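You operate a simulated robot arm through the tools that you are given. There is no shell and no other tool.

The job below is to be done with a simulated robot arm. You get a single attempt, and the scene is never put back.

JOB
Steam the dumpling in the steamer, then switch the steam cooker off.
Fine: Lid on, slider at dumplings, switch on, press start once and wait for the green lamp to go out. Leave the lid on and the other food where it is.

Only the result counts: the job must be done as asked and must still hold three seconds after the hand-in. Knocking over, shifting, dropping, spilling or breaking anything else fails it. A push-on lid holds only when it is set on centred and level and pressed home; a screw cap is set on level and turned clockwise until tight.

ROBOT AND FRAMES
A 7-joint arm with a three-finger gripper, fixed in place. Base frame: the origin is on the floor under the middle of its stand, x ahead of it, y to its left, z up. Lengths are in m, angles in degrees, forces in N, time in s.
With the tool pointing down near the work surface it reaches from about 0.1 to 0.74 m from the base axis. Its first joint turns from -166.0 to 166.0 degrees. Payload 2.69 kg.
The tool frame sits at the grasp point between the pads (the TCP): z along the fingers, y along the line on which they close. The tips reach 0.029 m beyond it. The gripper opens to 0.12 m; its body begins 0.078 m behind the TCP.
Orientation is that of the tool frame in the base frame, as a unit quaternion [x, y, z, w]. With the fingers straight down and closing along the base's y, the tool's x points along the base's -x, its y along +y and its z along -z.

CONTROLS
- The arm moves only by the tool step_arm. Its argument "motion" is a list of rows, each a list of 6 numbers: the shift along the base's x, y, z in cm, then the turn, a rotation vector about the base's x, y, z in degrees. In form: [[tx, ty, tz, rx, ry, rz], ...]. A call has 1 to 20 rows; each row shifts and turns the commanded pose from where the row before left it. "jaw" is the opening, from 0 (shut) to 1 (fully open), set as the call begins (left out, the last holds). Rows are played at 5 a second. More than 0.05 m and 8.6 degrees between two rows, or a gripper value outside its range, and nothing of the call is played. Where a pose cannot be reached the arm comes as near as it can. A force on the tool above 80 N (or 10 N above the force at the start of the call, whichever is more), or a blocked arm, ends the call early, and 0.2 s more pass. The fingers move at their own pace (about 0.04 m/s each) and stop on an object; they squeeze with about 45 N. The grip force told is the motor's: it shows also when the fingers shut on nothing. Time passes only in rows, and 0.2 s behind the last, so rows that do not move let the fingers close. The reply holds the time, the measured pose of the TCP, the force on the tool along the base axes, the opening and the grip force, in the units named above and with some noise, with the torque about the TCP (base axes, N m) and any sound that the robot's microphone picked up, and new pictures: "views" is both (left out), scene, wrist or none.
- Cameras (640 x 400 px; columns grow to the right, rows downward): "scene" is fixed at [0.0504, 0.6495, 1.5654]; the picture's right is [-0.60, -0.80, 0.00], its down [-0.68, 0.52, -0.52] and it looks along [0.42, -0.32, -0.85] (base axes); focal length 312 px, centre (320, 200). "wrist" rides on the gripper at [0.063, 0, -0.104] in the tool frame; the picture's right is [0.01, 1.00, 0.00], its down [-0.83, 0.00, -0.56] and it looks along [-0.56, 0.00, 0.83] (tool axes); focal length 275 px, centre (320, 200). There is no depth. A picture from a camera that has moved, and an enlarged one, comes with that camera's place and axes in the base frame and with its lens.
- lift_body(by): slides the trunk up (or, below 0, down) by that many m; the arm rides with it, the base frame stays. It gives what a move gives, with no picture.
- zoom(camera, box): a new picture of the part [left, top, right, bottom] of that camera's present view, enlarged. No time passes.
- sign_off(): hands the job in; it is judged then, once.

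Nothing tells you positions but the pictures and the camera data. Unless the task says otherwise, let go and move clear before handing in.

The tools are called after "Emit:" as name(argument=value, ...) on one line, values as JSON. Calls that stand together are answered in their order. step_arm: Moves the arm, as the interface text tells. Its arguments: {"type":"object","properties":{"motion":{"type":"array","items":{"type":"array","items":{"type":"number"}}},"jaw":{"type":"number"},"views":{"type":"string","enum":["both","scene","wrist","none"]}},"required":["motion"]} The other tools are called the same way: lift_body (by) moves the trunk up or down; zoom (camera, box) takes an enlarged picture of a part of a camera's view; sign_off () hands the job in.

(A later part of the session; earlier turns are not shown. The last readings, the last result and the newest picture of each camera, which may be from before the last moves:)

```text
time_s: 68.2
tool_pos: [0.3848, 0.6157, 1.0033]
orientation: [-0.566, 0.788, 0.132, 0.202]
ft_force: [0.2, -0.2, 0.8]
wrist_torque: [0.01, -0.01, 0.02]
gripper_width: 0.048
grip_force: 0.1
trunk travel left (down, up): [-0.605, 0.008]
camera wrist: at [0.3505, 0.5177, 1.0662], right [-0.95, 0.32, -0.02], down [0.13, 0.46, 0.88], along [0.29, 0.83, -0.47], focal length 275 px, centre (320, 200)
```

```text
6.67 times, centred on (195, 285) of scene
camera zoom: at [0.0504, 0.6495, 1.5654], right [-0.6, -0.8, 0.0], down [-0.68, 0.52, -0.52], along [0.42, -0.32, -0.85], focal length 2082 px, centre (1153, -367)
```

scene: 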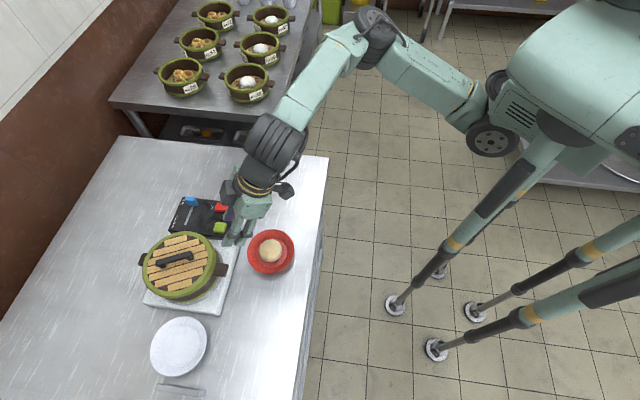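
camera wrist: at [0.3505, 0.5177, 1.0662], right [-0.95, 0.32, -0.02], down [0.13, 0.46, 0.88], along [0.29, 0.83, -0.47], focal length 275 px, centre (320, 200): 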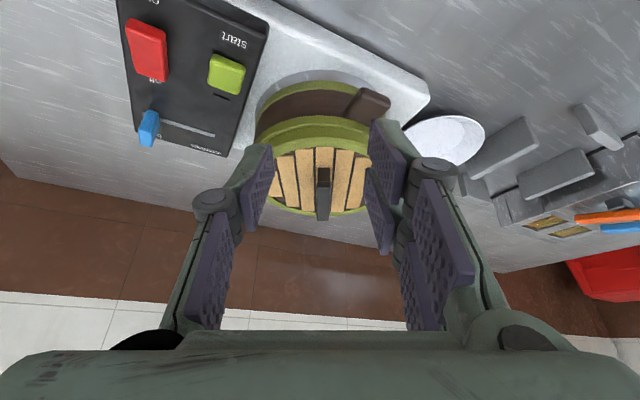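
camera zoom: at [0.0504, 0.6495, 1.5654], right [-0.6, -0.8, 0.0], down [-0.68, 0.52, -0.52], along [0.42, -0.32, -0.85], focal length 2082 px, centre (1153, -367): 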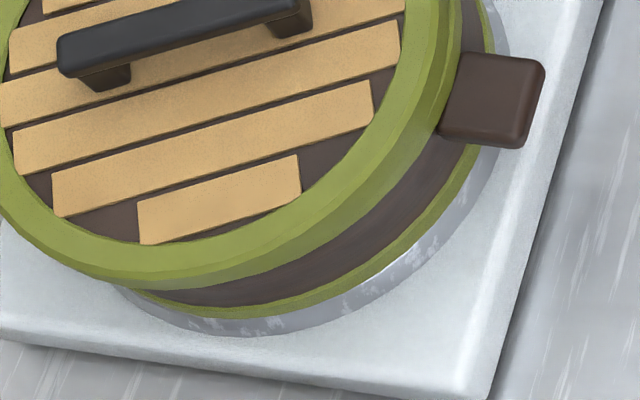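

The lid rests flat on the rim. To make sure it's pressed home I'll press on the handle's centre with closed fingers: first position above it.

Emit:
step_arm(motion=[[1.06, 2.76, 0, 2.37, -0.8, 0], [1.06, 2.76, 0, 2.37, -0.8, 0], [1.06, 2.76, 0, 0, 0, 0], [1.06, 2.76, 0, 0, 0, 0], [1.06, 2.7, 0, 0, 0, 0]], jaw=0, views="both")

Emit:
zoom(camera="scene", box=[130, 225, 230, 310])

Emit:
zoom(camera="wrist", box=[140, 0, 500, 225])

```text
time_s: 69.4
tool_pos: [0.4376, 0.7542, 1.0008]
orientation: [-0.56, 0.779, 0.156, 0.237]
ft_force: [0.2, -0.1, -0.3]
wrist_torque: [0.03, -0.02, 0.01]
gripper_width: 0.0
grip_force: 28.7
trunk travel left (down, up): [-0.605, 0.008]
camera wrist: at [0.4026, 0.6511, 1.0564], right [-0.95, 0.32, -0.02], down [0.11, 0.38, 0.92], along [0.3, 0.87, -0.4], focal length 275 px, centre (320, 200)
```

scene: 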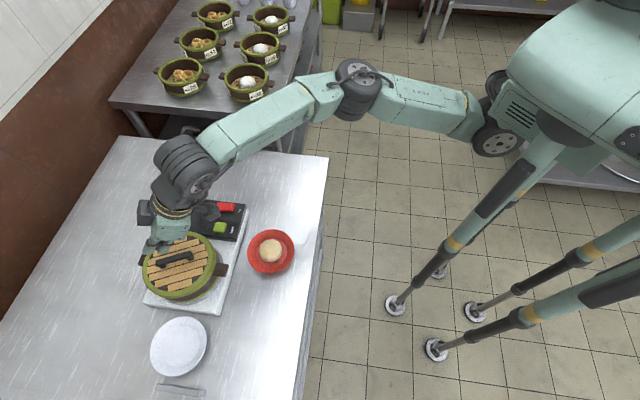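
wrist: 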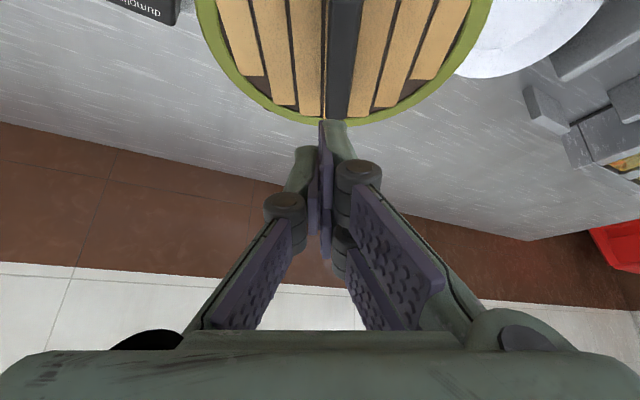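

```text
4.71 times, centred on (180, 268) of scene
camera zoom: at [0.0504, 0.6495, 1.5654], right [-0.6, -0.8, 0.0], down [-0.68, 0.52, -0.52], along [0.42, -0.32, -0.85], focal length 1470 px, centre (979, -118)
```

zoom: 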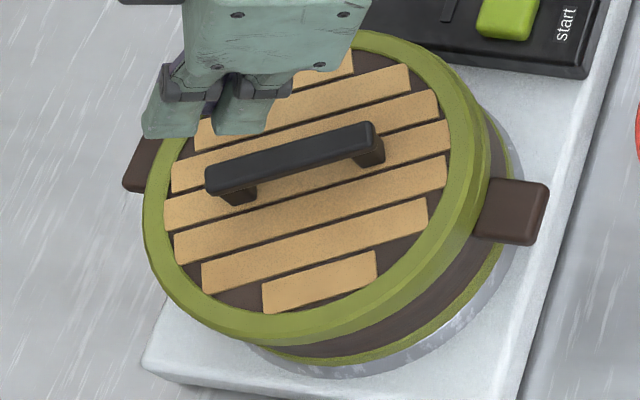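

```text
1.78 times, centred on (320, 112) of wrist
camera zoom: at [0.4026, 0.6511, 1.0564], right [-0.95, 0.32, -0.02], down [0.11, 0.38, 0.92], along [0.3, 0.87, -0.4], focal length 489 px, centre (320, 356)
```

zoom: 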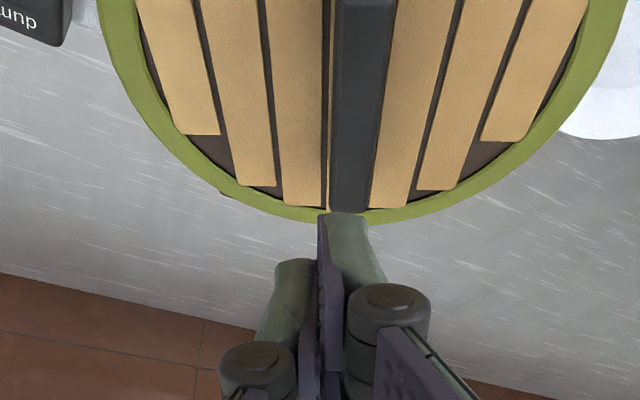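

Finger tip lines up with the bar. Lowering onto it.

Emit:
step_arm(motion=[[0, 0, -1.0, 0, 0, 0], [0, 0, -0.8, 0, 0, 0]], views="none")

Emit:
step_arm(motion=[[0, 0, -0.3, 0, 0, 0], [0, 0, -0.2, 0, 0, 0]], views="wrist")

```text
time_s: 70.0
tool_pos: [0.4372, 0.7553, 0.9839]
orientation: [-0.56, 0.779, 0.156, 0.237]
ft_force: [-0.8, 0.1, -0.8]
wrist_torque: [0.03, 0.0, -0.01]
gripper_width: 0.0
grip_force: 29.0
trunk travel left (down, up): [-0.605, 0.008]
```

```text
time_s: 70.6
tool_pos: [0.4381, 0.7545, 0.9781]
orientation: [-0.56, 0.779, 0.155, 0.237]
ft_force: [-1.4, -0.5, -0.5]
wrist_torque: [0.0, 0.01, 0.0]
gripper_width: 0.0002
grip_force: 28.8
trunk travel left (down, up): [-0.605, 0.008]
camera wrist: at [0.4022, 0.6506, 1.0333], right [-0.95, 0.32, -0.02], down [0.11, 0.38, 0.92], along [0.3, 0.87, -0.4], focal length 275 px, centre (320, 200)
```

wrist: 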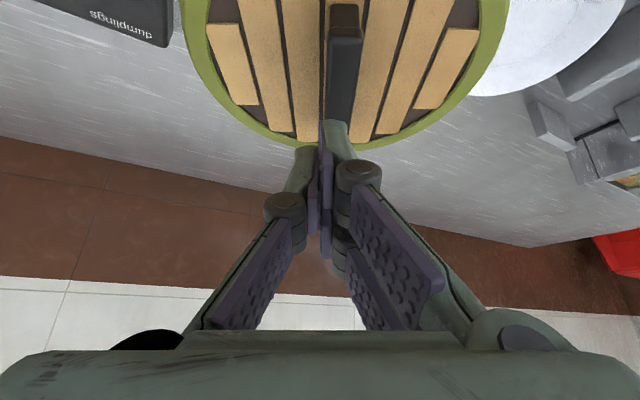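

Emit:
step_arm(motion=[[0, 0, -0.2, 0, 0, 0], [0, 0, 0, 0, 0, 0]], views="none")

Emit:
step_arm(motion=[[0, 0, -0.2, 0, 0, 0], [0, 0, 0, 0, 0, 0]], views="none")

```text
time_s: 71.2
tool_pos: [0.4371, 0.7543, 0.9773]
orientation: [-0.561, 0.778, 0.157, 0.236]
ft_force: [0.7, 0.9, 0.4]
wrist_torque: [-0.02, 0.02, 0.0]
gripper_width: 0.0
grip_force: 28.7
trunk travel left (down, up): [-0.605, 0.008]
```

```text
time_s: 71.8
tool_pos: [0.437, 0.7529, 0.9739]
orientation: [-0.561, 0.778, 0.155, 0.237]
ft_force: [-0.4, 0.5, -0.1]
wrist_torque: [0.01, 0.03, 0.02]
gripper_width: 0.0001
grip_force: 28.2
trunk travel left (down, up): [-0.605, 0.008]
```

Emit:
step_arm(motion=[[0, 0, -0.2, 0, 0, 0], [0, 0, 0, 0, 0, 0]], views="none")

Emit:
step_arm(motion=[[0, 0, -0.2, 0, 0, 0], [0, 0, 0, 0, 0, 0]], views="wrist")

Emit:
zoom(camera="scene", box=[130, 225, 230, 310])

```text
time_s: 72.4
tool_pos: [0.4372, 0.7536, 0.9735]
orientation: [-0.56, 0.778, 0.156, 0.237]
ft_force: [-1.2, 0.0, 1.2]
wrist_torque: [0.03, 0.03, 0.03]
gripper_width: 0.0
grip_force: 28.4
trunk travel left (down, up): [-0.605, 0.008]
```

```text
time_s: 73.0
tool_pos: [0.4383, 0.7536, 0.9725]
orientation: [-0.56, 0.778, 0.158, 0.238]
ft_force: [1.4, -0.1, 10.1]
wrist_torque: [-0.02, 0.01, -0.02]
gripper_width: 0.0001
grip_force: 28.5
trunk travel left (down, up): [-0.605, 0.008]
camera wrist: at [0.402, 0.6506, 1.0273], right [-0.95, 0.32, -0.02], down [0.1, 0.38, 0.92], along [0.3, 0.87, -0.39], focal length 275 px, centre (320, 200)
```

wrist: 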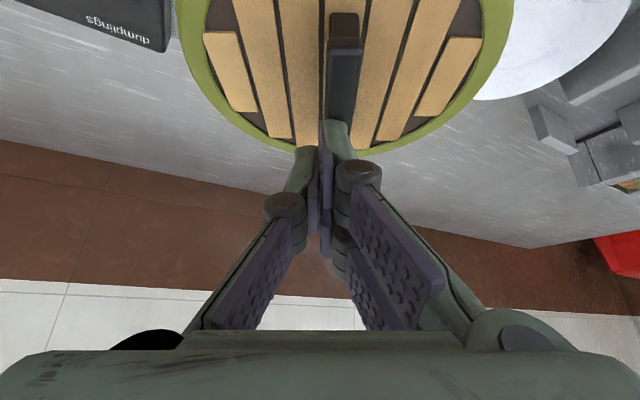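

```text
4.71 times, centred on (180, 268) of scene
camera zoom: at [0.0504, 0.6495, 1.5654], right [-0.6, -0.8, 0.0], down [-0.68, 0.52, -0.52], along [0.42, -0.32, -0.85], focal length 1470 px, centre (979, -118)
```

zoom: 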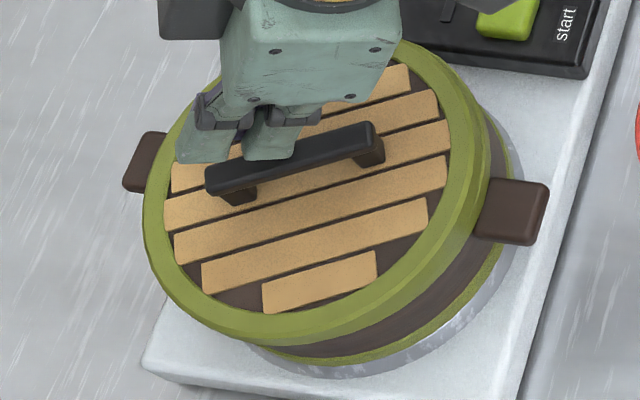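

Contact on the bar (10 N). Pressing further.

Emit:
step_arm(motion=[[0, 0, -0.3, 0, 0, 0], [0, 0, 0, 0, 0, 0]], views="none")

Emit:
step_arm(motion=[[0, 0, -0.3, 0, 0, 0], [0, 0, 0, 0, 0, 0]], views="none")

```text
time_s: 73.6
tool_pos: [0.4382, 0.7536, 0.9724]
orientation: [-0.56, 0.777, 0.159, 0.239]
ft_force: [4.7, 6.6, 23.2]
wrist_torque: [0.05, -0.03, -0.04]
gripper_width: 0.0001
grip_force: 28.6
trunk travel left (down, up): [-0.605, 0.008]
```

```text
time_s: 74.2
tool_pos: [0.4394, 0.7535, 0.9714]
orientation: [-0.559, 0.777, 0.159, 0.241]
ft_force: [8.1, 4.1, 35.3]
wrist_torque: [0.07, -0.05, 0.02]
gripper_width: 0.0
grip_force: 28.9
trunk travel left (down, up): [-0.605, 0.008]
```

Emit:
step_arm(motion=[[0.1, 0.05, -0.3, 0, 0, 0], [0, 0, 0, 0, 0, 0]], views="none")

Emit:
step_arm(motion=[[0.05, 0.05, -0.25, 0, 0, 0], [0, 0, 0, 0, 0, 0]], views="wrist")

Emit:
zoom(camera="scene", box=[130, 225, 230, 310])

```text
time_s: 74.8
tool_pos: [0.4375, 0.7522, 0.9713]
orientation: [-0.559, 0.777, 0.158, 0.242]
ft_force: [8.0, -3.9, 42.7]
wrist_torque: [-0.26, 0.06, 0.04]
gripper_width: 0.0002
grip_force: 28.7
trunk travel left (down, up): [-0.605, 0.008]
```

```text
time_s: 75.4
tool_pos: [0.4388, 0.7516, 0.9706]
orientation: [-0.56, 0.776, 0.16, 0.242]
ft_force: [7.0, -7.9, 47.8]
wrist_torque: [-0.37, 0.08, 0.08]
gripper_width: 0.0
grip_force: 28.8
trunk travel left (down, up): [-0.605, 0.008]
camera wrist: at [0.4025, 0.6489, 1.0234], right [-0.95, 0.32, -0.03], down [0.1, 0.37, 0.92], along [0.31, 0.87, -0.38], focal length 275 px, centre (320, 200)
```

wrist: 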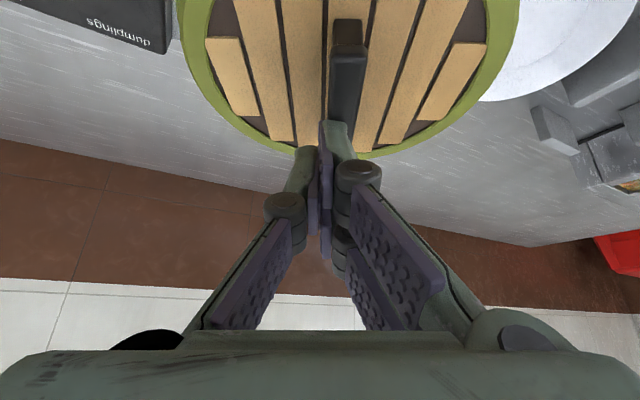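

```text
4.71 times, centred on (180, 268) of scene
camera zoom: at [0.0504, 0.6495, 1.5654], right [-0.6, -0.8, 0.0], down [-0.68, 0.52, -0.52], along [0.42, -0.32, -0.85], focal length 1470 px, centre (979, -118)
```

zoom: 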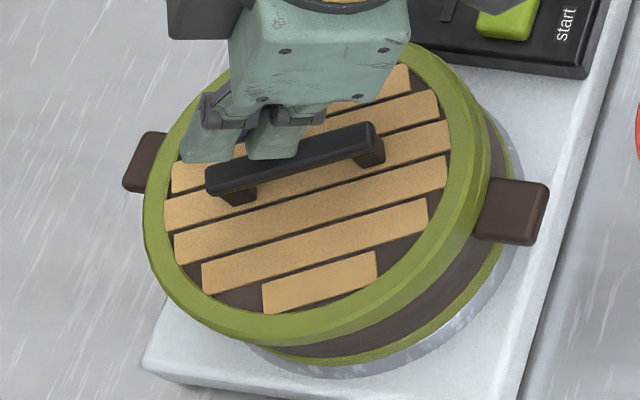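

48 N applied on the centre; the lid hasn't moved, so it's fully down. Unloading; then I'll re-grip the bar and do a gentle 2 mm pull test to confirm it holds.

Emit:
step_arm(motion=[[0, 0, 0.5, 0, 0, 0], [-0.1, -0.1, 0.5, 0, 0, 0], [0, 0, 1.0, 0, 0, 0], [0, 0, 1.0, 0, 0, 0], [0, 0, 1.0, 0, 0, 0]], views="none")

Emit:
step_arm(motion=[[-0.4, -0.3, 0, -2.37, 0.8, 0], [-0.5, -0.3, 0, -2.37, 0.8, 0], [0, 0, 0, 0, 0, 0]], jaw=0.4, views="both")

Emit:
zoom(camera="scene", box=[130, 225, 230, 310])

```text
time_s: 76.6
tool_pos: [0.4385, 0.7535, 0.9991]
orientation: [-0.56, 0.779, 0.155, 0.236]
ft_force: [-0.1, 0.4, -0.3]
wrist_torque: [-0.03, -0.02, 0.01]
gripper_width: 0.0001
grip_force: 28.6
trunk travel left (down, up): [-0.605, 0.008]
```

```text
time_s: 77.4
tool_pos: [0.4291, 0.7481, 0.9995]
orientation: [-0.567, 0.787, 0.132, 0.202]
ft_force: [0.1, 0.5, 0.0]
wrist_torque: [0.01, 0.0, 0.02]
gripper_width: 0.048
grip_force: 0.0
trunk travel left (down, up): [-0.605, 0.008]
camera wrist: at [0.3948, 0.6498, 1.0634], right [-0.95, 0.32, -0.02], down [0.13, 0.46, 0.88], along [0.29, 0.83, -0.47], focal length 275 px, centre (320, 200)
```

scene: 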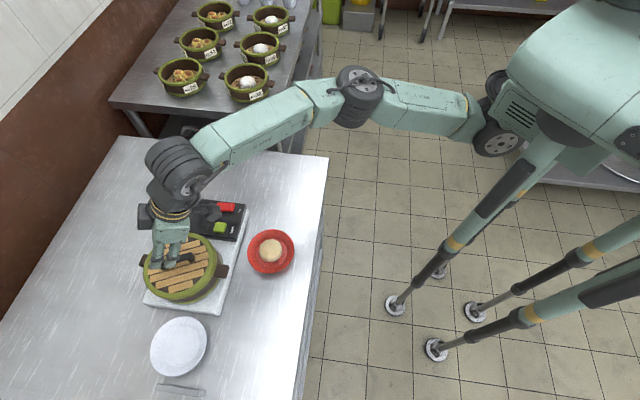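
wrist: 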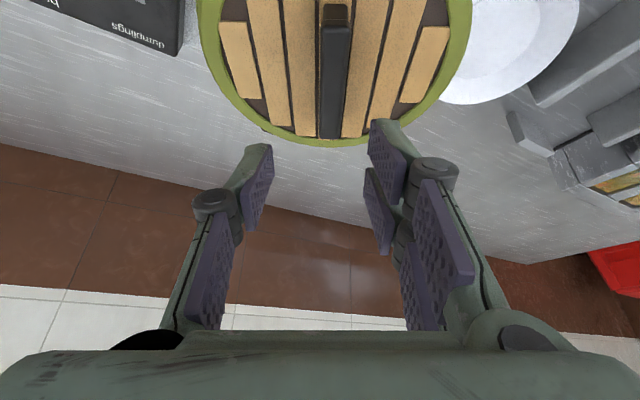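

```text
4.71 times, centred on (180, 268) of scene
camera zoom: at [0.0504, 0.6495, 1.5654], right [-0.6, -0.8, 0.0], down [-0.68, 0.52, -0.52], along [0.42, -0.32, -0.85], focal length 1470 px, centre (979, -118)
```

zoom: 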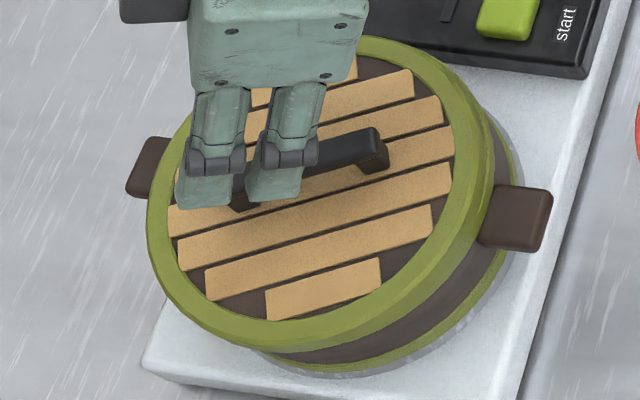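

The lid and pot shifted together ~4–5 mm toward −x as I unloaded (lateral spring-back). Lid is still concentric with the pot. I'll re-grip the bar gently to test the hold, being careful laterally.

Emit:
step_arm(motion=[[-0.64, 0.21, -1.0, 0, 0, 0], [0, 0, -1.5, 0, 0, 0], [0, 0, -1.0, 0, 0, 0]], views="both")

Emit:
zoom(camera="scene", box=[130, 225, 230, 310])

Emit:
zoom(camera="wrist", box=[140, 0, 500, 225])

```text
time_s: 78.2
tool_pos: [0.4228, 0.7499, 0.9648]
orientation: [-0.567, 0.788, 0.132, 0.202]
ft_force: [0.3, -0.7, -0.4]
wrist_torque: [-0.03, -0.01, -0.01]
gripper_width: 0.048
grip_force: 0.1
trunk travel left (down, up): [-0.605, 0.008]
camera wrist: at [0.3888, 0.6518, 1.0282], right [-0.95, 0.32, -0.02], down [0.13, 0.46, 0.88], along [0.29, 0.83, -0.47], focal length 275 px, centre (320, 200)
```

scene: 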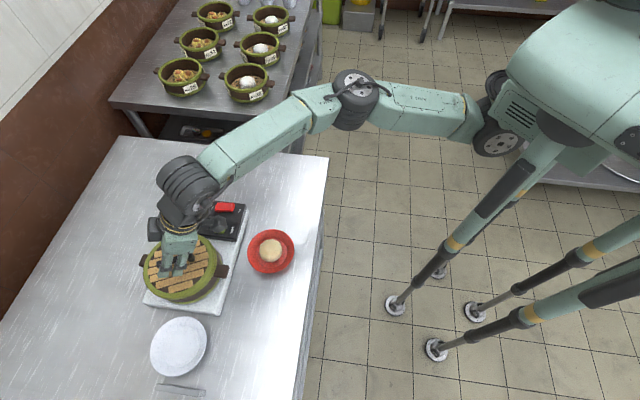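
wrist: 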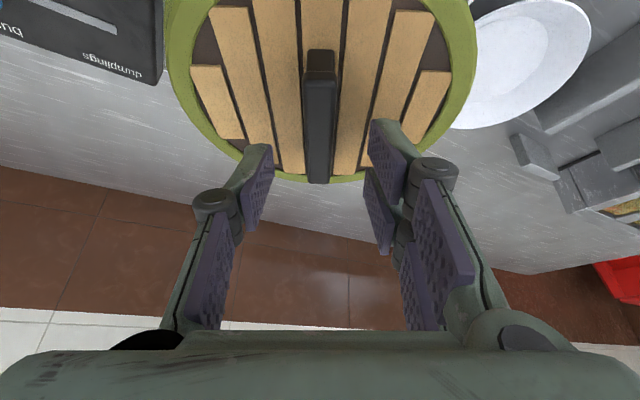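

```text
4.71 times, centred on (180, 268) of scene
camera zoom: at [0.0504, 0.6495, 1.5654], right [-0.6, -0.8, 0.0], down [-0.68, 0.52, -0.52], along [0.42, -0.32, -0.85], focal length 1470 px, centre (979, -118)
```

zoom: 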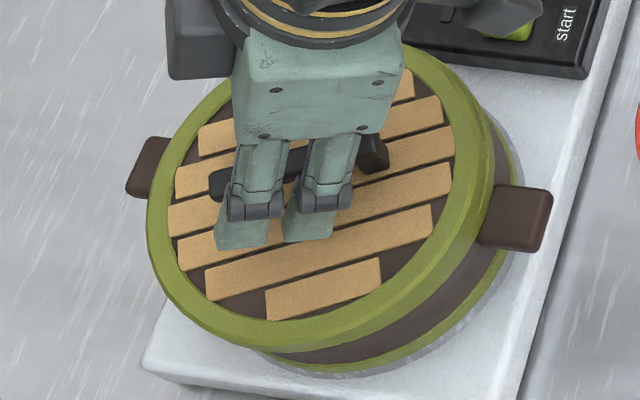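

```text
1.78 times, centred on (320, 112) of wrist
camera zoom: at [0.3888, 0.6518, 1.0282], right [-0.95, 0.32, -0.02], down [0.13, 0.46, 0.88], along [0.29, 0.83, -0.47], focal length 489 px, centre (320, 356)
```

zoom: 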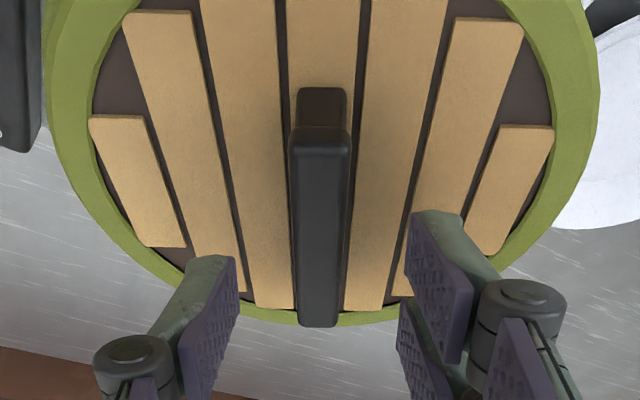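

Bar centred. Lowering to grip height and closing.

Emit:
step_arm(motion=[[0, 0, -0.7, 0, 0, 0], [0, 0, -0.4, 0, 0, 0]], views="none")

Emit:
step_arm(motion=[[0, 0, 0, 0, 0, 0], [0, 0, 0, 0, 0, 0], [0, 0, 0, 0, 0, 0], [0, 0, 0, 0, 0, 0]], jaw=0, views="wrist")

```text
time_s: 78.8
tool_pos: [0.4216, 0.7515, 0.953]
orientation: [-0.568, 0.787, 0.131, 0.203]
ft_force: [-0.1, 0.1, -0.2]
wrist_torque: [-0.02, -0.02, -0.03]
gripper_width: 0.0477
grip_force: 0.1
trunk travel left (down, up): [-0.605, 0.008]
```

```text
time_s: 79.8
tool_pos: [0.4224, 0.7499, 0.9535]
orientation: [-0.567, 0.788, 0.13, 0.203]
ft_force: [0.8, -0.8, -0.4]
wrist_torque: [-0.01, -0.03, 0.01]
gripper_width: 0.0133
grip_force: 33.1
trunk travel left (down, up): [-0.605, 0.008]
camera wrist: at [0.389, 0.6518, 1.0172], right [-0.95, 0.32, -0.02], down [0.13, 0.46, 0.88], along [0.29, 0.83, -0.47], focal length 275 px, centre (320, 200)
```

wrist: 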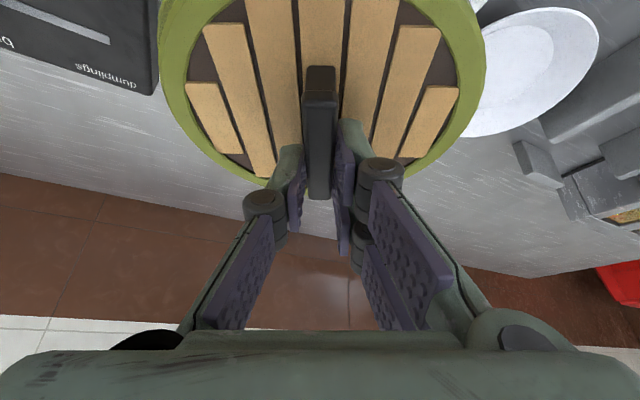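

Gripped without side force. Gentle pull of 2 mm.

Emit:
step_arm(motion=[[0, 0, 0.15, 0, 0, 0], [0, 0, 0, 0, 0, 0]], views="none")

Emit:
step_arm(motion=[[0, 0, 0.15, 0, 0, 0], [0, 0, 0, 0, 0, 0]], views="wrist")

Emit:
zoom(camera="scene", box=[130, 225, 230, 310])

```text
time_s: 80.4
tool_pos: [0.4222, 0.7507, 0.9547]
orientation: [-0.567, 0.787, 0.132, 0.202]
ft_force: [-0.4, 0.3, -0.2]
wrist_torque: [-0.01, 0.0, -0.03]
gripper_width: 0.0131
grip_force: 39.8
trunk travel left (down, up): [-0.605, 0.008]
```

```text
time_s: 81.0
tool_pos: [0.4209, 0.7504, 0.9564]
orientation: [-0.567, 0.787, 0.131, 0.202]
ft_force: [-1.2, 0.5, 0.8]
wrist_torque: [-0.01, 0.01, 0.02]
gripper_width: 0.0134
grip_force: 39.7
trunk travel left (down, up): [-0.605, 0.008]
camera wrist: at [0.3886, 0.6518, 1.0204], right [-0.95, 0.32, -0.02], down [0.13, 0.46, 0.88], along [0.29, 0.83, -0.47], focal length 275 px, centre (320, 200)
```

wrist: 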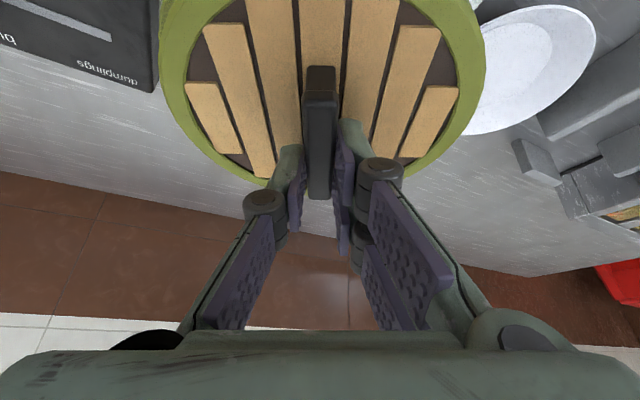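

```text
4.71 times, centred on (180, 268) of scene
camera zoom: at [0.0504, 0.6495, 1.5654], right [-0.6, -0.8, 0.0], down [-0.68, 0.52, -0.52], along [0.42, -0.32, -0.85], focal length 1470 px, centre (979, -118)
```

zoom: 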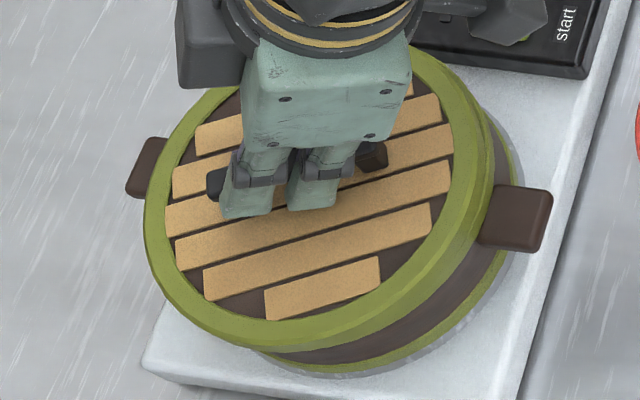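

The lid lifts freely, so it wasn't latched; re-measuring the picture, the lid sat ~5 mm off-centre (toward −x,+y). I'll raise it 1 cm, correct by (+3, −4) mm and re-check concentricity.

Emit:
step_arm(motion=[[0, 0, 0.5, 0, 0, 0], [0, 0, 0.5, 0, 0, 0], [0.3, -0.4, 0, 0, 0, 0], [0, 0, 0, 0, 0, 0]], views="both")

Emit:
zoom(camera="scene", box=[130, 225, 230, 310])

Emit:
zoom(camera="scene", box=[155, 225, 235, 275])

Emit:
zoom(camera="scene", box=[140, 265, 220, 315])

```text
time_s: 82.0
tool_pos: [0.4249, 0.7469, 0.9662]
orientation: [-0.567, 0.787, 0.132, 0.202]
ft_force: [0.4, 0.8, -0.3]
wrist_torque: [-0.01, -0.02, -0.01]
gripper_width: 0.0133
grip_force: 40.2
trunk travel left (down, up): [-0.605, 0.008]
camera wrist: at [0.3917, 0.6477, 1.0304], right [-0.95, 0.32, -0.02], down [0.13, 0.46, 0.88], along [0.29, 0.83, -0.47], focal length 275 px, centre (320, 200)
```

scene: 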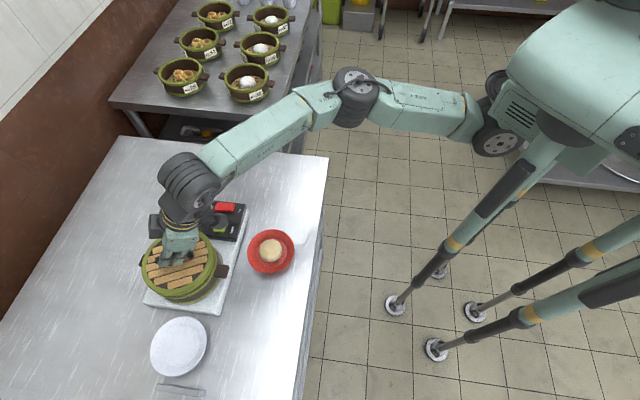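
wrist: 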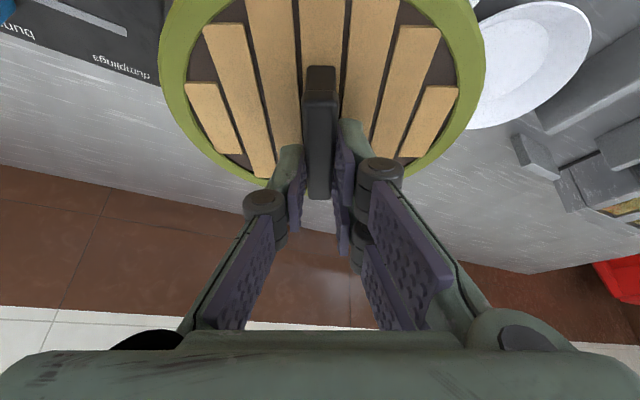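

```text
4.71 times, centred on (180, 268) of scene
camera zoom: at [0.0504, 0.6495, 1.5654], right [-0.6, -0.8, 0.0], down [-0.68, 0.52, -0.52], along [0.42, -0.32, -0.85], focal length 1470 px, centre (979, -118)
```

zoom: 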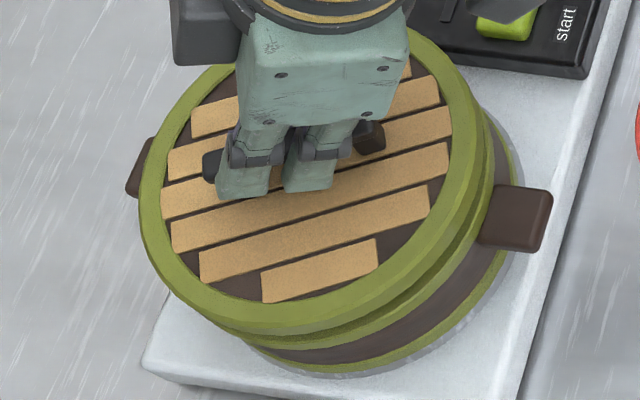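

```text
8.00 times, centred on (195, 250) of scene
camera zoom: at [0.0504, 0.6495, 1.5654], right [-0.6, -0.8, 0.0], down [-0.68, 0.52, -0.52], along [0.42, -0.32, -0.85], focal length 2499 px, centre (1320, -200)
```

zoom: 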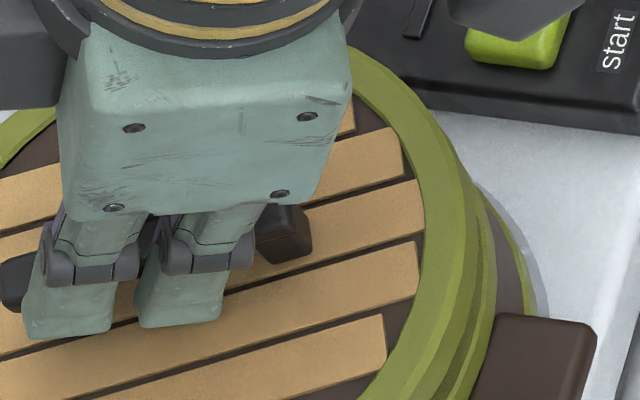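

```text
8.00 times, centred on (180, 290) of scene
camera zoom: at [0.0504, 0.6495, 1.5654], right [-0.6, -0.8, 0.0], down [-0.68, 0.52, -0.52], along [0.42, -0.32, -0.85], focal length 2499 px, centre (1440, -520)
```

zoom: 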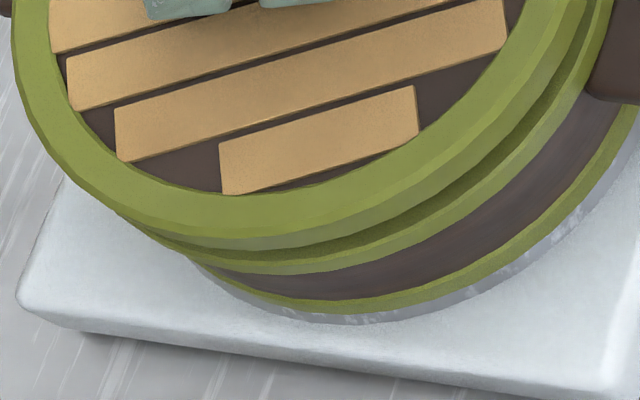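

By outline crossing points the lid now lines up with the pot in the scene view. Lowering onto the rim again.

Emit:
step_arm(motion=[[0, 0, -0.4, 0, 0, 0], [0, 0, -0.4, 0, 0, 0], [0, 0, -0.2, 0, 0, 0]], views="none")

Emit:
step_arm(motion=[[0, 0, -0.15, 0, 0, 0], [0, 0, 0, 0, 0, 0]], views="none")

```text
time_s: 82.8
tool_pos: [0.4258, 0.7465, 0.9566]
orientation: [-0.567, 0.787, 0.132, 0.201]
ft_force: [-1.2, 0.9, -0.6]
wrist_torque: [-0.01, 0.0, 0.02]
gripper_width: 0.0135
grip_force: 39.7
trunk travel left (down, up): [-0.605, 0.008]
```

```text
time_s: 83.4
tool_pos: [0.4264, 0.7465, 0.9542]
orientation: [-0.567, 0.788, 0.132, 0.202]
ft_force: [0.3, 0.1, -0.4]
wrist_torque: [0.01, 0.01, 0.01]
gripper_width: 0.0133
grip_force: 39.8
trunk travel left (down, up): [-0.605, 0.008]
```

Emit:
step_arm(motion=[[0, 0, -0.15, 0, 0, 0], [0, 0, 0, 0, 0, 0]], views="none")

Emit:
step_arm(motion=[[0, 0, -0.15, 0, 0, 0], [0, 0, 0, 0, 0, 0]], views="none")

Emit:
zoom(camera="scene", box=[130, 225, 230, 310])

```text
time_s: 84.0
tool_pos: [0.4254, 0.7463, 0.9525]
orientation: [-0.567, 0.787, 0.132, 0.202]
ft_force: [0.6, 0.2, 1.4]
wrist_torque: [0.02, 0.13, 0.01]
gripper_width: 0.0133
grip_force: 39.6
trunk travel left (down, up): [-0.605, 0.008]
```

```text
time_s: 84.6
tool_pos: [0.4265, 0.7476, 0.9531]
orientation: [-0.567, 0.787, 0.132, 0.203]
ft_force: [1.1, 1.5, 8.7]
wrist_torque: [-0.47, 0.22, -0.06]
gripper_width: 0.013
grip_force: 39.9
trunk travel left (down, up): [-0.605, 0.008]
```

```text
4.71 times, centred on (180, 268) of scene
camera zoom: at [0.0504, 0.6495, 1.5654], right [-0.6, -0.8, 0.0], down [-0.68, 0.52, -0.52], along [0.42, -0.32, -0.85], focal length 1470 px, centre (979, -118)
```

zoom: 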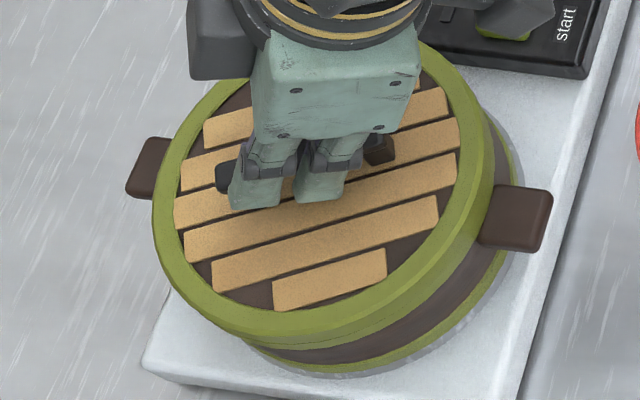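

Emit:
zoom(camera="scene", box=[140, 265, 220, 315])

Emit:
zoom(camera="scene", box=[180, 235, 240, 275])

Emit:
zoom(camera="scene", box=[130, 240, 190, 300])

```text
8.00 times, centred on (180, 290) of scene
camera zoom: at [0.0504, 0.6495, 1.5654], right [-0.6, -0.8, 0.0], down [-0.68, 0.52, -0.52], along [0.42, -0.32, -0.85], focal length 2499 px, centre (1440, -520)
```

zoom: 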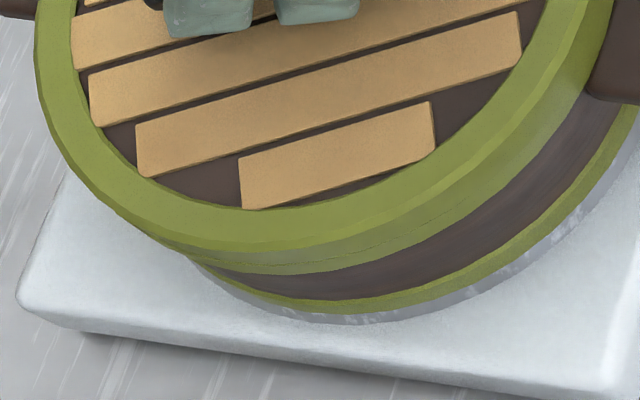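

```text
10.00 times, centred on (210, 255) of scene
camera zoom: at [0.0504, 0.6495, 1.5654], right [-0.6, -0.8, 0.0], down [-0.68, 0.52, -0.52], along [0.42, -0.32, -0.85], focal length 3123 px, centre (1420, -350)
```

zoom: 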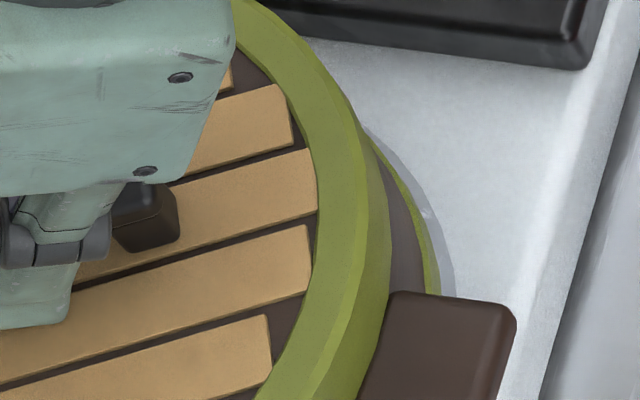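

```text
6.67 times, centred on (160, 270) of scene
camera zoom: at [0.0504, 0.6495, 1.5654], right [-0.6, -0.8, 0.0], down [-0.68, 0.52, -0.52], along [0.42, -0.32, -0.85], focal length 2082 px, centre (1387, -267)
```

zoom: 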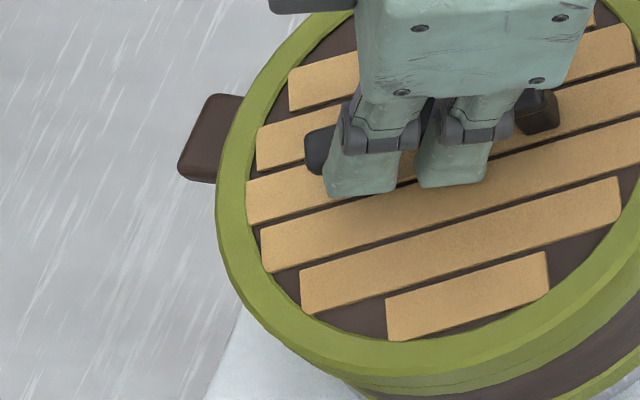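

The lid's side now looks flush with the pot rim all along the visible edge. Near side touches first, so I'll level by a slight tilt correction and press.

Emit:
step_arm(motion=[[0, 0, -0.1, -0.6, 0.2, 0], [0, 0, 0, 0, 0, 0]], views="none")

Emit:
step_arm(motion=[[0, 0, -0.15, 0, 0, 0], [0, 0, 0, 0, 0, 0]], views="none")

```text
time_s: 85.2
tool_pos: [0.4261, 0.7475, 0.9531]
orientation: [-0.568, 0.788, 0.129, 0.2]
ft_force: [2.7, 6.2, 13.8]
wrist_torque: [1.31, -0.4, -0.08]
gripper_width: 0.0133
grip_force: 39.4
trunk travel left (down, up): [-0.605, 0.008]
```

```text
time_s: 85.8
tool_pos: [0.4254, 0.7464, 0.9525]
orientation: [-0.568, 0.788, 0.13, 0.2]
ft_force: [5.2, 10.8, 25.8]
wrist_torque: [0.44, -0.11, -0.03]
gripper_width: 0.0133
grip_force: 39.4
trunk travel left (down, up): [-0.605, 0.008]
```

Emit:
step_arm(motion=[[0.06, 0.15, -0.1, 0.3, -0.1, 0], [0, 0, 0, 0, 0, 0]], views="none")

Emit:
step_arm(motion=[[0, 0, -0.2, 0, 0, 0], [0, 0, 0, 0, 0, 0]], views="none")

```text
time_s: 86.4
tool_pos: [0.4254, 0.7456, 0.9531]
orientation: [-0.567, 0.788, 0.131, 0.202]
ft_force: [1.9, -1.9, 30.4]
wrist_torque: [-0.18, 0.05, -0.05]
gripper_width: 0.0132
grip_force: 39.6
trunk travel left (down, up): [-0.605, 0.008]
```

```text
time_s: 87.0
tool_pos: [0.4249, 0.7461, 0.9514]
orientation: [-0.567, 0.787, 0.132, 0.204]
ft_force: [2.3, -4.7, 34.3]
wrist_torque: [0.16, 0.01, -0.08]
gripper_width: 0.0133
grip_force: 40.1
trunk travel left (down, up): [-0.605, 0.008]
```

Emit:
step_arm(motion=[[0, -0.05, 0.2, 0, 0, 0], [0, -0.05, 0.15, 0, 0, 0], [0, 0, 0, 0, 0, 0]], views="none")

Emit:
step_arm(motion=[[0, 0, 0.1, 0, 0, 0], [0, 0, 0, 0, 0, 0]], views="wrist")

Emit:
zoom(camera="scene", box=[130, 225, 230, 310])

```text
time_s: 87.8
tool_pos: [0.4269, 0.7462, 0.9516]
orientation: [-0.569, 0.787, 0.131, 0.202]
ft_force: [1.1, 5.0, 22.7]
wrist_torque: [1.21, -0.35, 0.08]
gripper_width: 0.0131
grip_force: 39.8
trunk travel left (down, up): [-0.605, 0.008]
```

```text
time_s: 88.4
tool_pos: [0.4254, 0.7449, 0.953]
orientation: [-0.567, 0.788, 0.131, 0.201]
ft_force: [0.3, 5.5, 17.4]
wrist_torque: [1.18, -0.35, 0.06]
gripper_width: 0.0134
grip_force: 39.7
trunk travel left (down, up): [-0.605, 0.008]
camera wrist: at [0.3916, 0.6479, 1.0167], right [-0.95, 0.32, -0.02], down [0.13, 0.46, 0.88], along [0.29, 0.83, -0.48], focal length 275 px, centre (320, 200)
```

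wrist: 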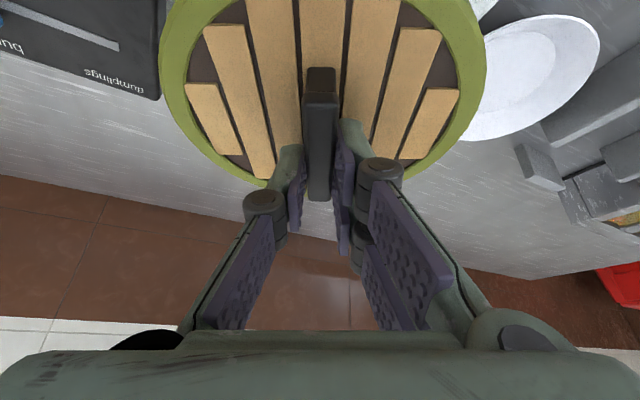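

```text
4.71 times, centred on (180, 268) of scene
camera zoom: at [0.0504, 0.6495, 1.5654], right [-0.6, -0.8, 0.0], down [-0.68, 0.52, -0.52], along [0.42, -0.32, -0.85], focal length 1470 px, centre (979, -118)
```

zoom: 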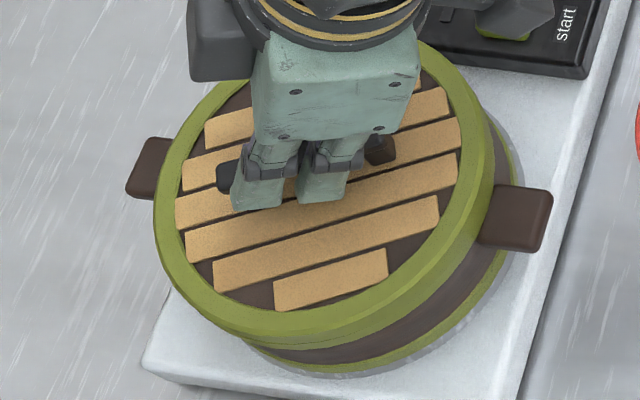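

Emit:
step_arm(motion=[[0, 0, 0.15, 0, 0, 0], [0, 0, 0, 0, 0, 0]], views="none")

Emit:
step_arm(motion=[[0, 0, 0.15, 0, 0, 0], [0, 0, 0, 0, 0, 0]], views="none")

Emit:
step_arm(motion=[[0, 0, 0.15, 0, 0, 0], [0, 0, 0, 0, 0, 0]], views="none")

```text
time_s: 89.0
tool_pos: [0.4255, 0.7456, 0.9532]
orientation: [-0.568, 0.788, 0.129, 0.2]
ft_force: [-0.3, 2.6, 9.8]
wrist_torque: [0.8, -0.22, 0.08]
gripper_width: 0.0131
grip_force: 40.2
trunk travel left (down, up): [-0.605, 0.008]
```

```text
time_s: 89.6
tool_pos: [0.4263, 0.7461, 0.9529]
orientation: [-0.567, 0.788, 0.129, 0.199]
ft_force: [0.1, -0.2, 0.9]
wrist_torque: [0.06, 0.02, 0.06]
gripper_width: 0.013
grip_force: 39.7
trunk travel left (down, up): [-0.605, 0.008]
```

```text
time_s: 90.2
tool_pos: [0.4262, 0.7466, 0.9554]
orientation: [-0.567, 0.789, 0.129, 0.2]
ft_force: [0.7, -1.0, -0.3]
wrist_torque: [0.01, 0.0, -0.01]
gripper_width: 0.0132
grip_force: 39.5
trunk travel left (down, up): [-0.605, 0.008]
```

The lid is simply a resting lid (no latch felt) and seats flush. Lowering it back to light contact, releasing, and backing off to verify centring.

Emit:
step_arm(motion=[[0, 0, -0.2, 0.3, -0.1, 0], [0, 0, -0.1, 0, 0, 0], [0, 0, 0, 0, 0, 0]], views="none")

Emit:
step_arm(motion=[[0, 0, 0, 0, 0, 0], [0, 0, 0, 0, 0, 0], [0, 0, 0, 0, 0, 0], [0, 0, 0, 0, 0, 0], [0, 0, 0, 0, 0, 0]], jaw=0.6, views="wrist")

```text
time_s: 91.0
tool_pos: [0.426, 0.7465, 0.9532]
orientation: [-0.568, 0.787, 0.131, 0.202]
ft_force: [0.1, 1.0, 1.1]
wrist_torque: [-0.07, 0.06, -0.02]
gripper_width: 0.0131
grip_force: 39.9
trunk travel left (down, up): [-0.605, 0.008]
```

```text
time_s: 92.2
tool_pos: [0.4269, 0.7471, 0.9523]
orientation: [-0.568, 0.787, 0.132, 0.202]
ft_force: [0.1, 0.3, -0.1]
wrist_torque: [0.02, -0.01, -0.01]
gripper_width: 0.0721
grip_force: 0.0
trunk travel left (down, up): [-0.605, 0.008]
camera wrist: at [0.3922, 0.6485, 1.0164], right [-0.95, 0.32, -0.02], down [0.13, 0.46, 0.88], along [0.29, 0.83, -0.47], focal length 275 px, centre (320, 200)
```

wrist: 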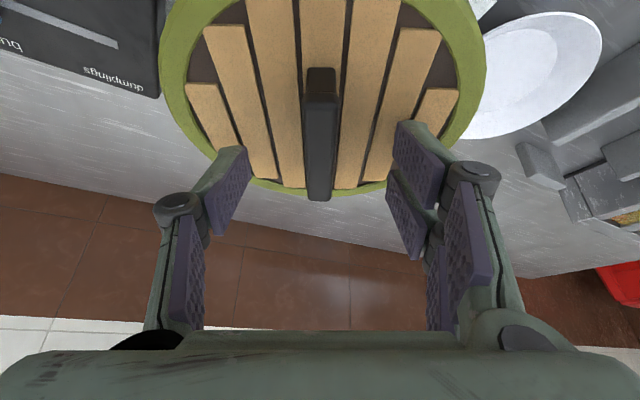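

Released cleanly. Lifting straight up and backing away for a view from the front with the jaw wide open.

Emit:
step_arm(motion=[[0, 0, 1.5, 0, 0, 0], [0, 0, 1.5, 0, 0, 0], [0, 0, 1.0, 0, 0, 0], [-1, -3, 0.5, 0, 0, 0], [-1, -3, 0, 0, 0, 0], [-1, -3, 0, 0, 0, 0], [-1, -3, 0, 0, 0, 0]], jaw=1.0, views="both")

Emit:
zoom(camera="wrist", box=[230, 70, 410, 220])

Emit:
zoom(camera="scene", box=[130, 225, 230, 310])

```text
time_s: 93.8
tool_pos: [0.3855, 0.6258, 0.9961]
orientation: [-0.568, 0.787, 0.132, 0.202]
ft_force: [-0.1, -0.2, -0.2]
wrist_torque: [0.0, 0.02, 0.01]
gripper_width: 0.1199
grip_force: 0.1
trunk travel left (down, up): [-0.605, 0.008]
camera wrist: at [0.3516, 0.5274, 1.0605], right [-0.95, 0.32, -0.02], down [0.13, 0.46, 0.88], along [0.29, 0.83, -0.47], focal length 275 px, centre (320, 200)
```

scene: 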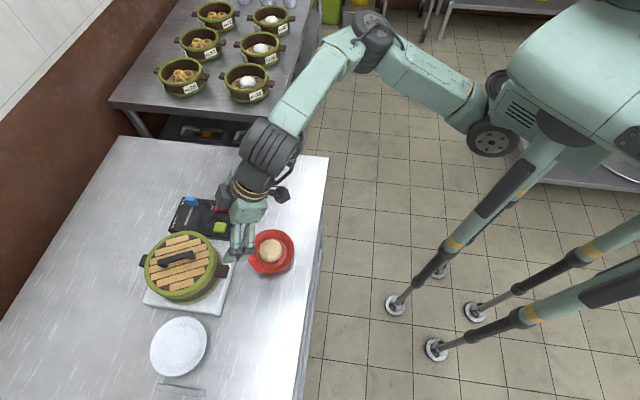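
wrist: 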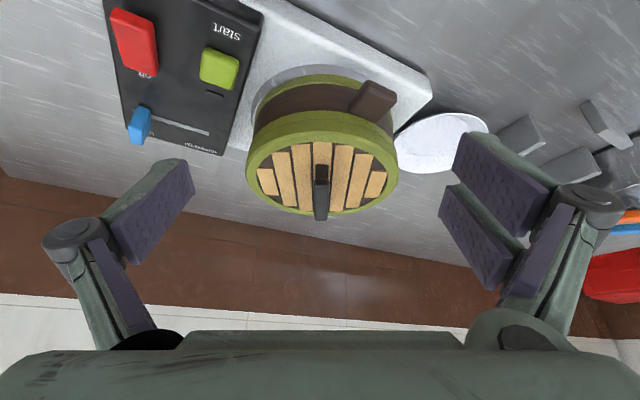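

```text
2.67 times, centred on (320, 145) of wrist
camera zoom: at [0.3516, 0.5274, 1.0605], right [-0.95, 0.32, -0.02], down [0.13, 0.46, 0.88], along [0.29, 0.83, -0.47], focal length 734 px, centre (320, 347)
```

zoom: 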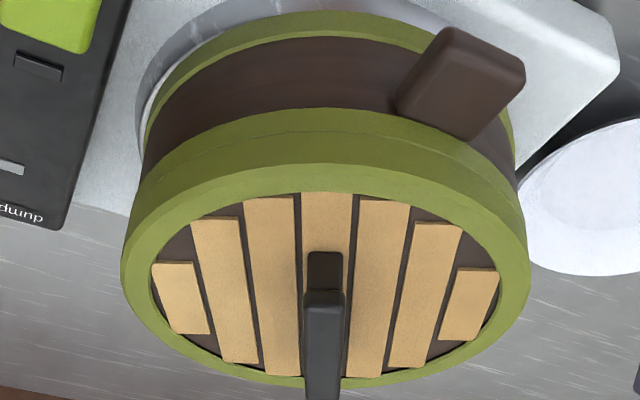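

```text
4.71 times, centred on (180, 268) of scene
camera zoom: at [0.0504, 0.6495, 1.5654], right [-0.6, -0.8, 0.0], down [-0.68, 0.52, -0.52], along [0.42, -0.32, -0.85], focal length 1470 px, centre (979, -118)
```

zoom: 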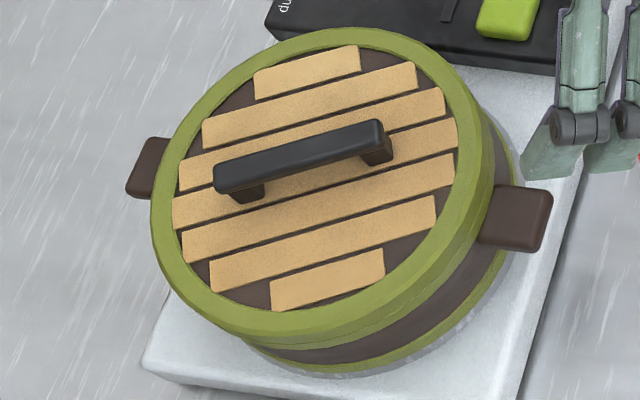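

Emit:
zoom(camera="wrist", box=[240, 90, 330, 150])

Emit:
zoom(camera="wrist", box=[320, 90, 410, 150])

Emit:
zoom(camera="wrist", box=[100, 0, 270, 160])

```text
6.67 times, centred on (285, 120) of wrist
camera zoom: at [0.3516, 0.5274, 1.0605], right [-0.95, 0.32, -0.02], down [0.13, 0.46, 0.88], along [0.29, 0.83, -0.47], focal length 1835 px, centre (553, 733)
```

zoom: 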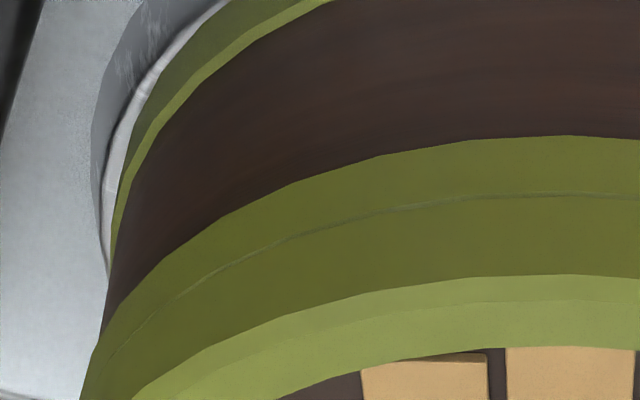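

```text
6.67 times, centred on (365, 120) of wrist
camera zoom: at [0.3516, 0.5274, 1.0605], right [-0.95, 0.32, -0.02], down [0.13, 0.46, 0.88], along [0.29, 0.83, -0.47], focal length 1835 px, centre (20, 733)
```

zoom: 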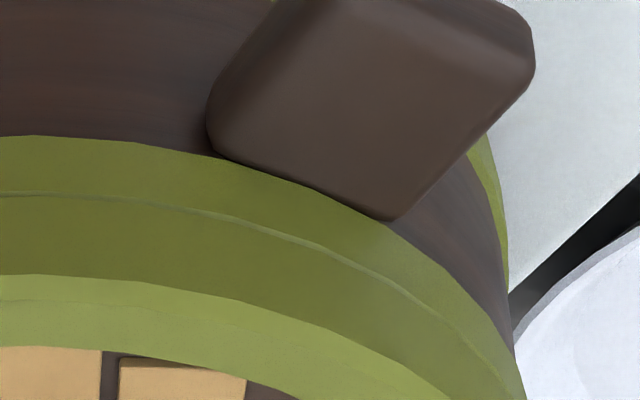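

```text
2.50 times, centred on (185, 80) of wrist
camera zoom: at [0.3516, 0.5274, 1.0605], right [-0.95, 0.32, -0.02], down [0.13, 0.46, 0.88], along [0.29, 0.83, -0.47], focal length 688 px, centre (658, 500)
```

zoom: 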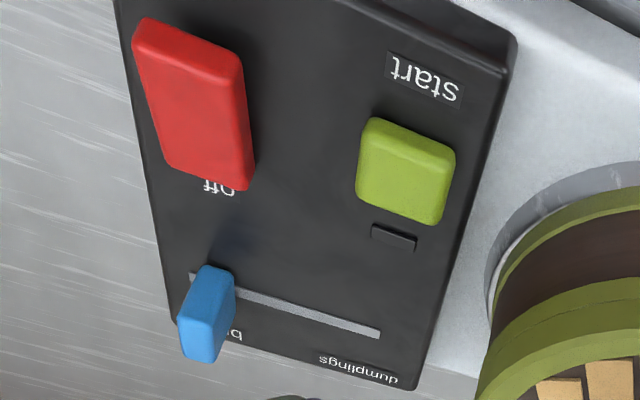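

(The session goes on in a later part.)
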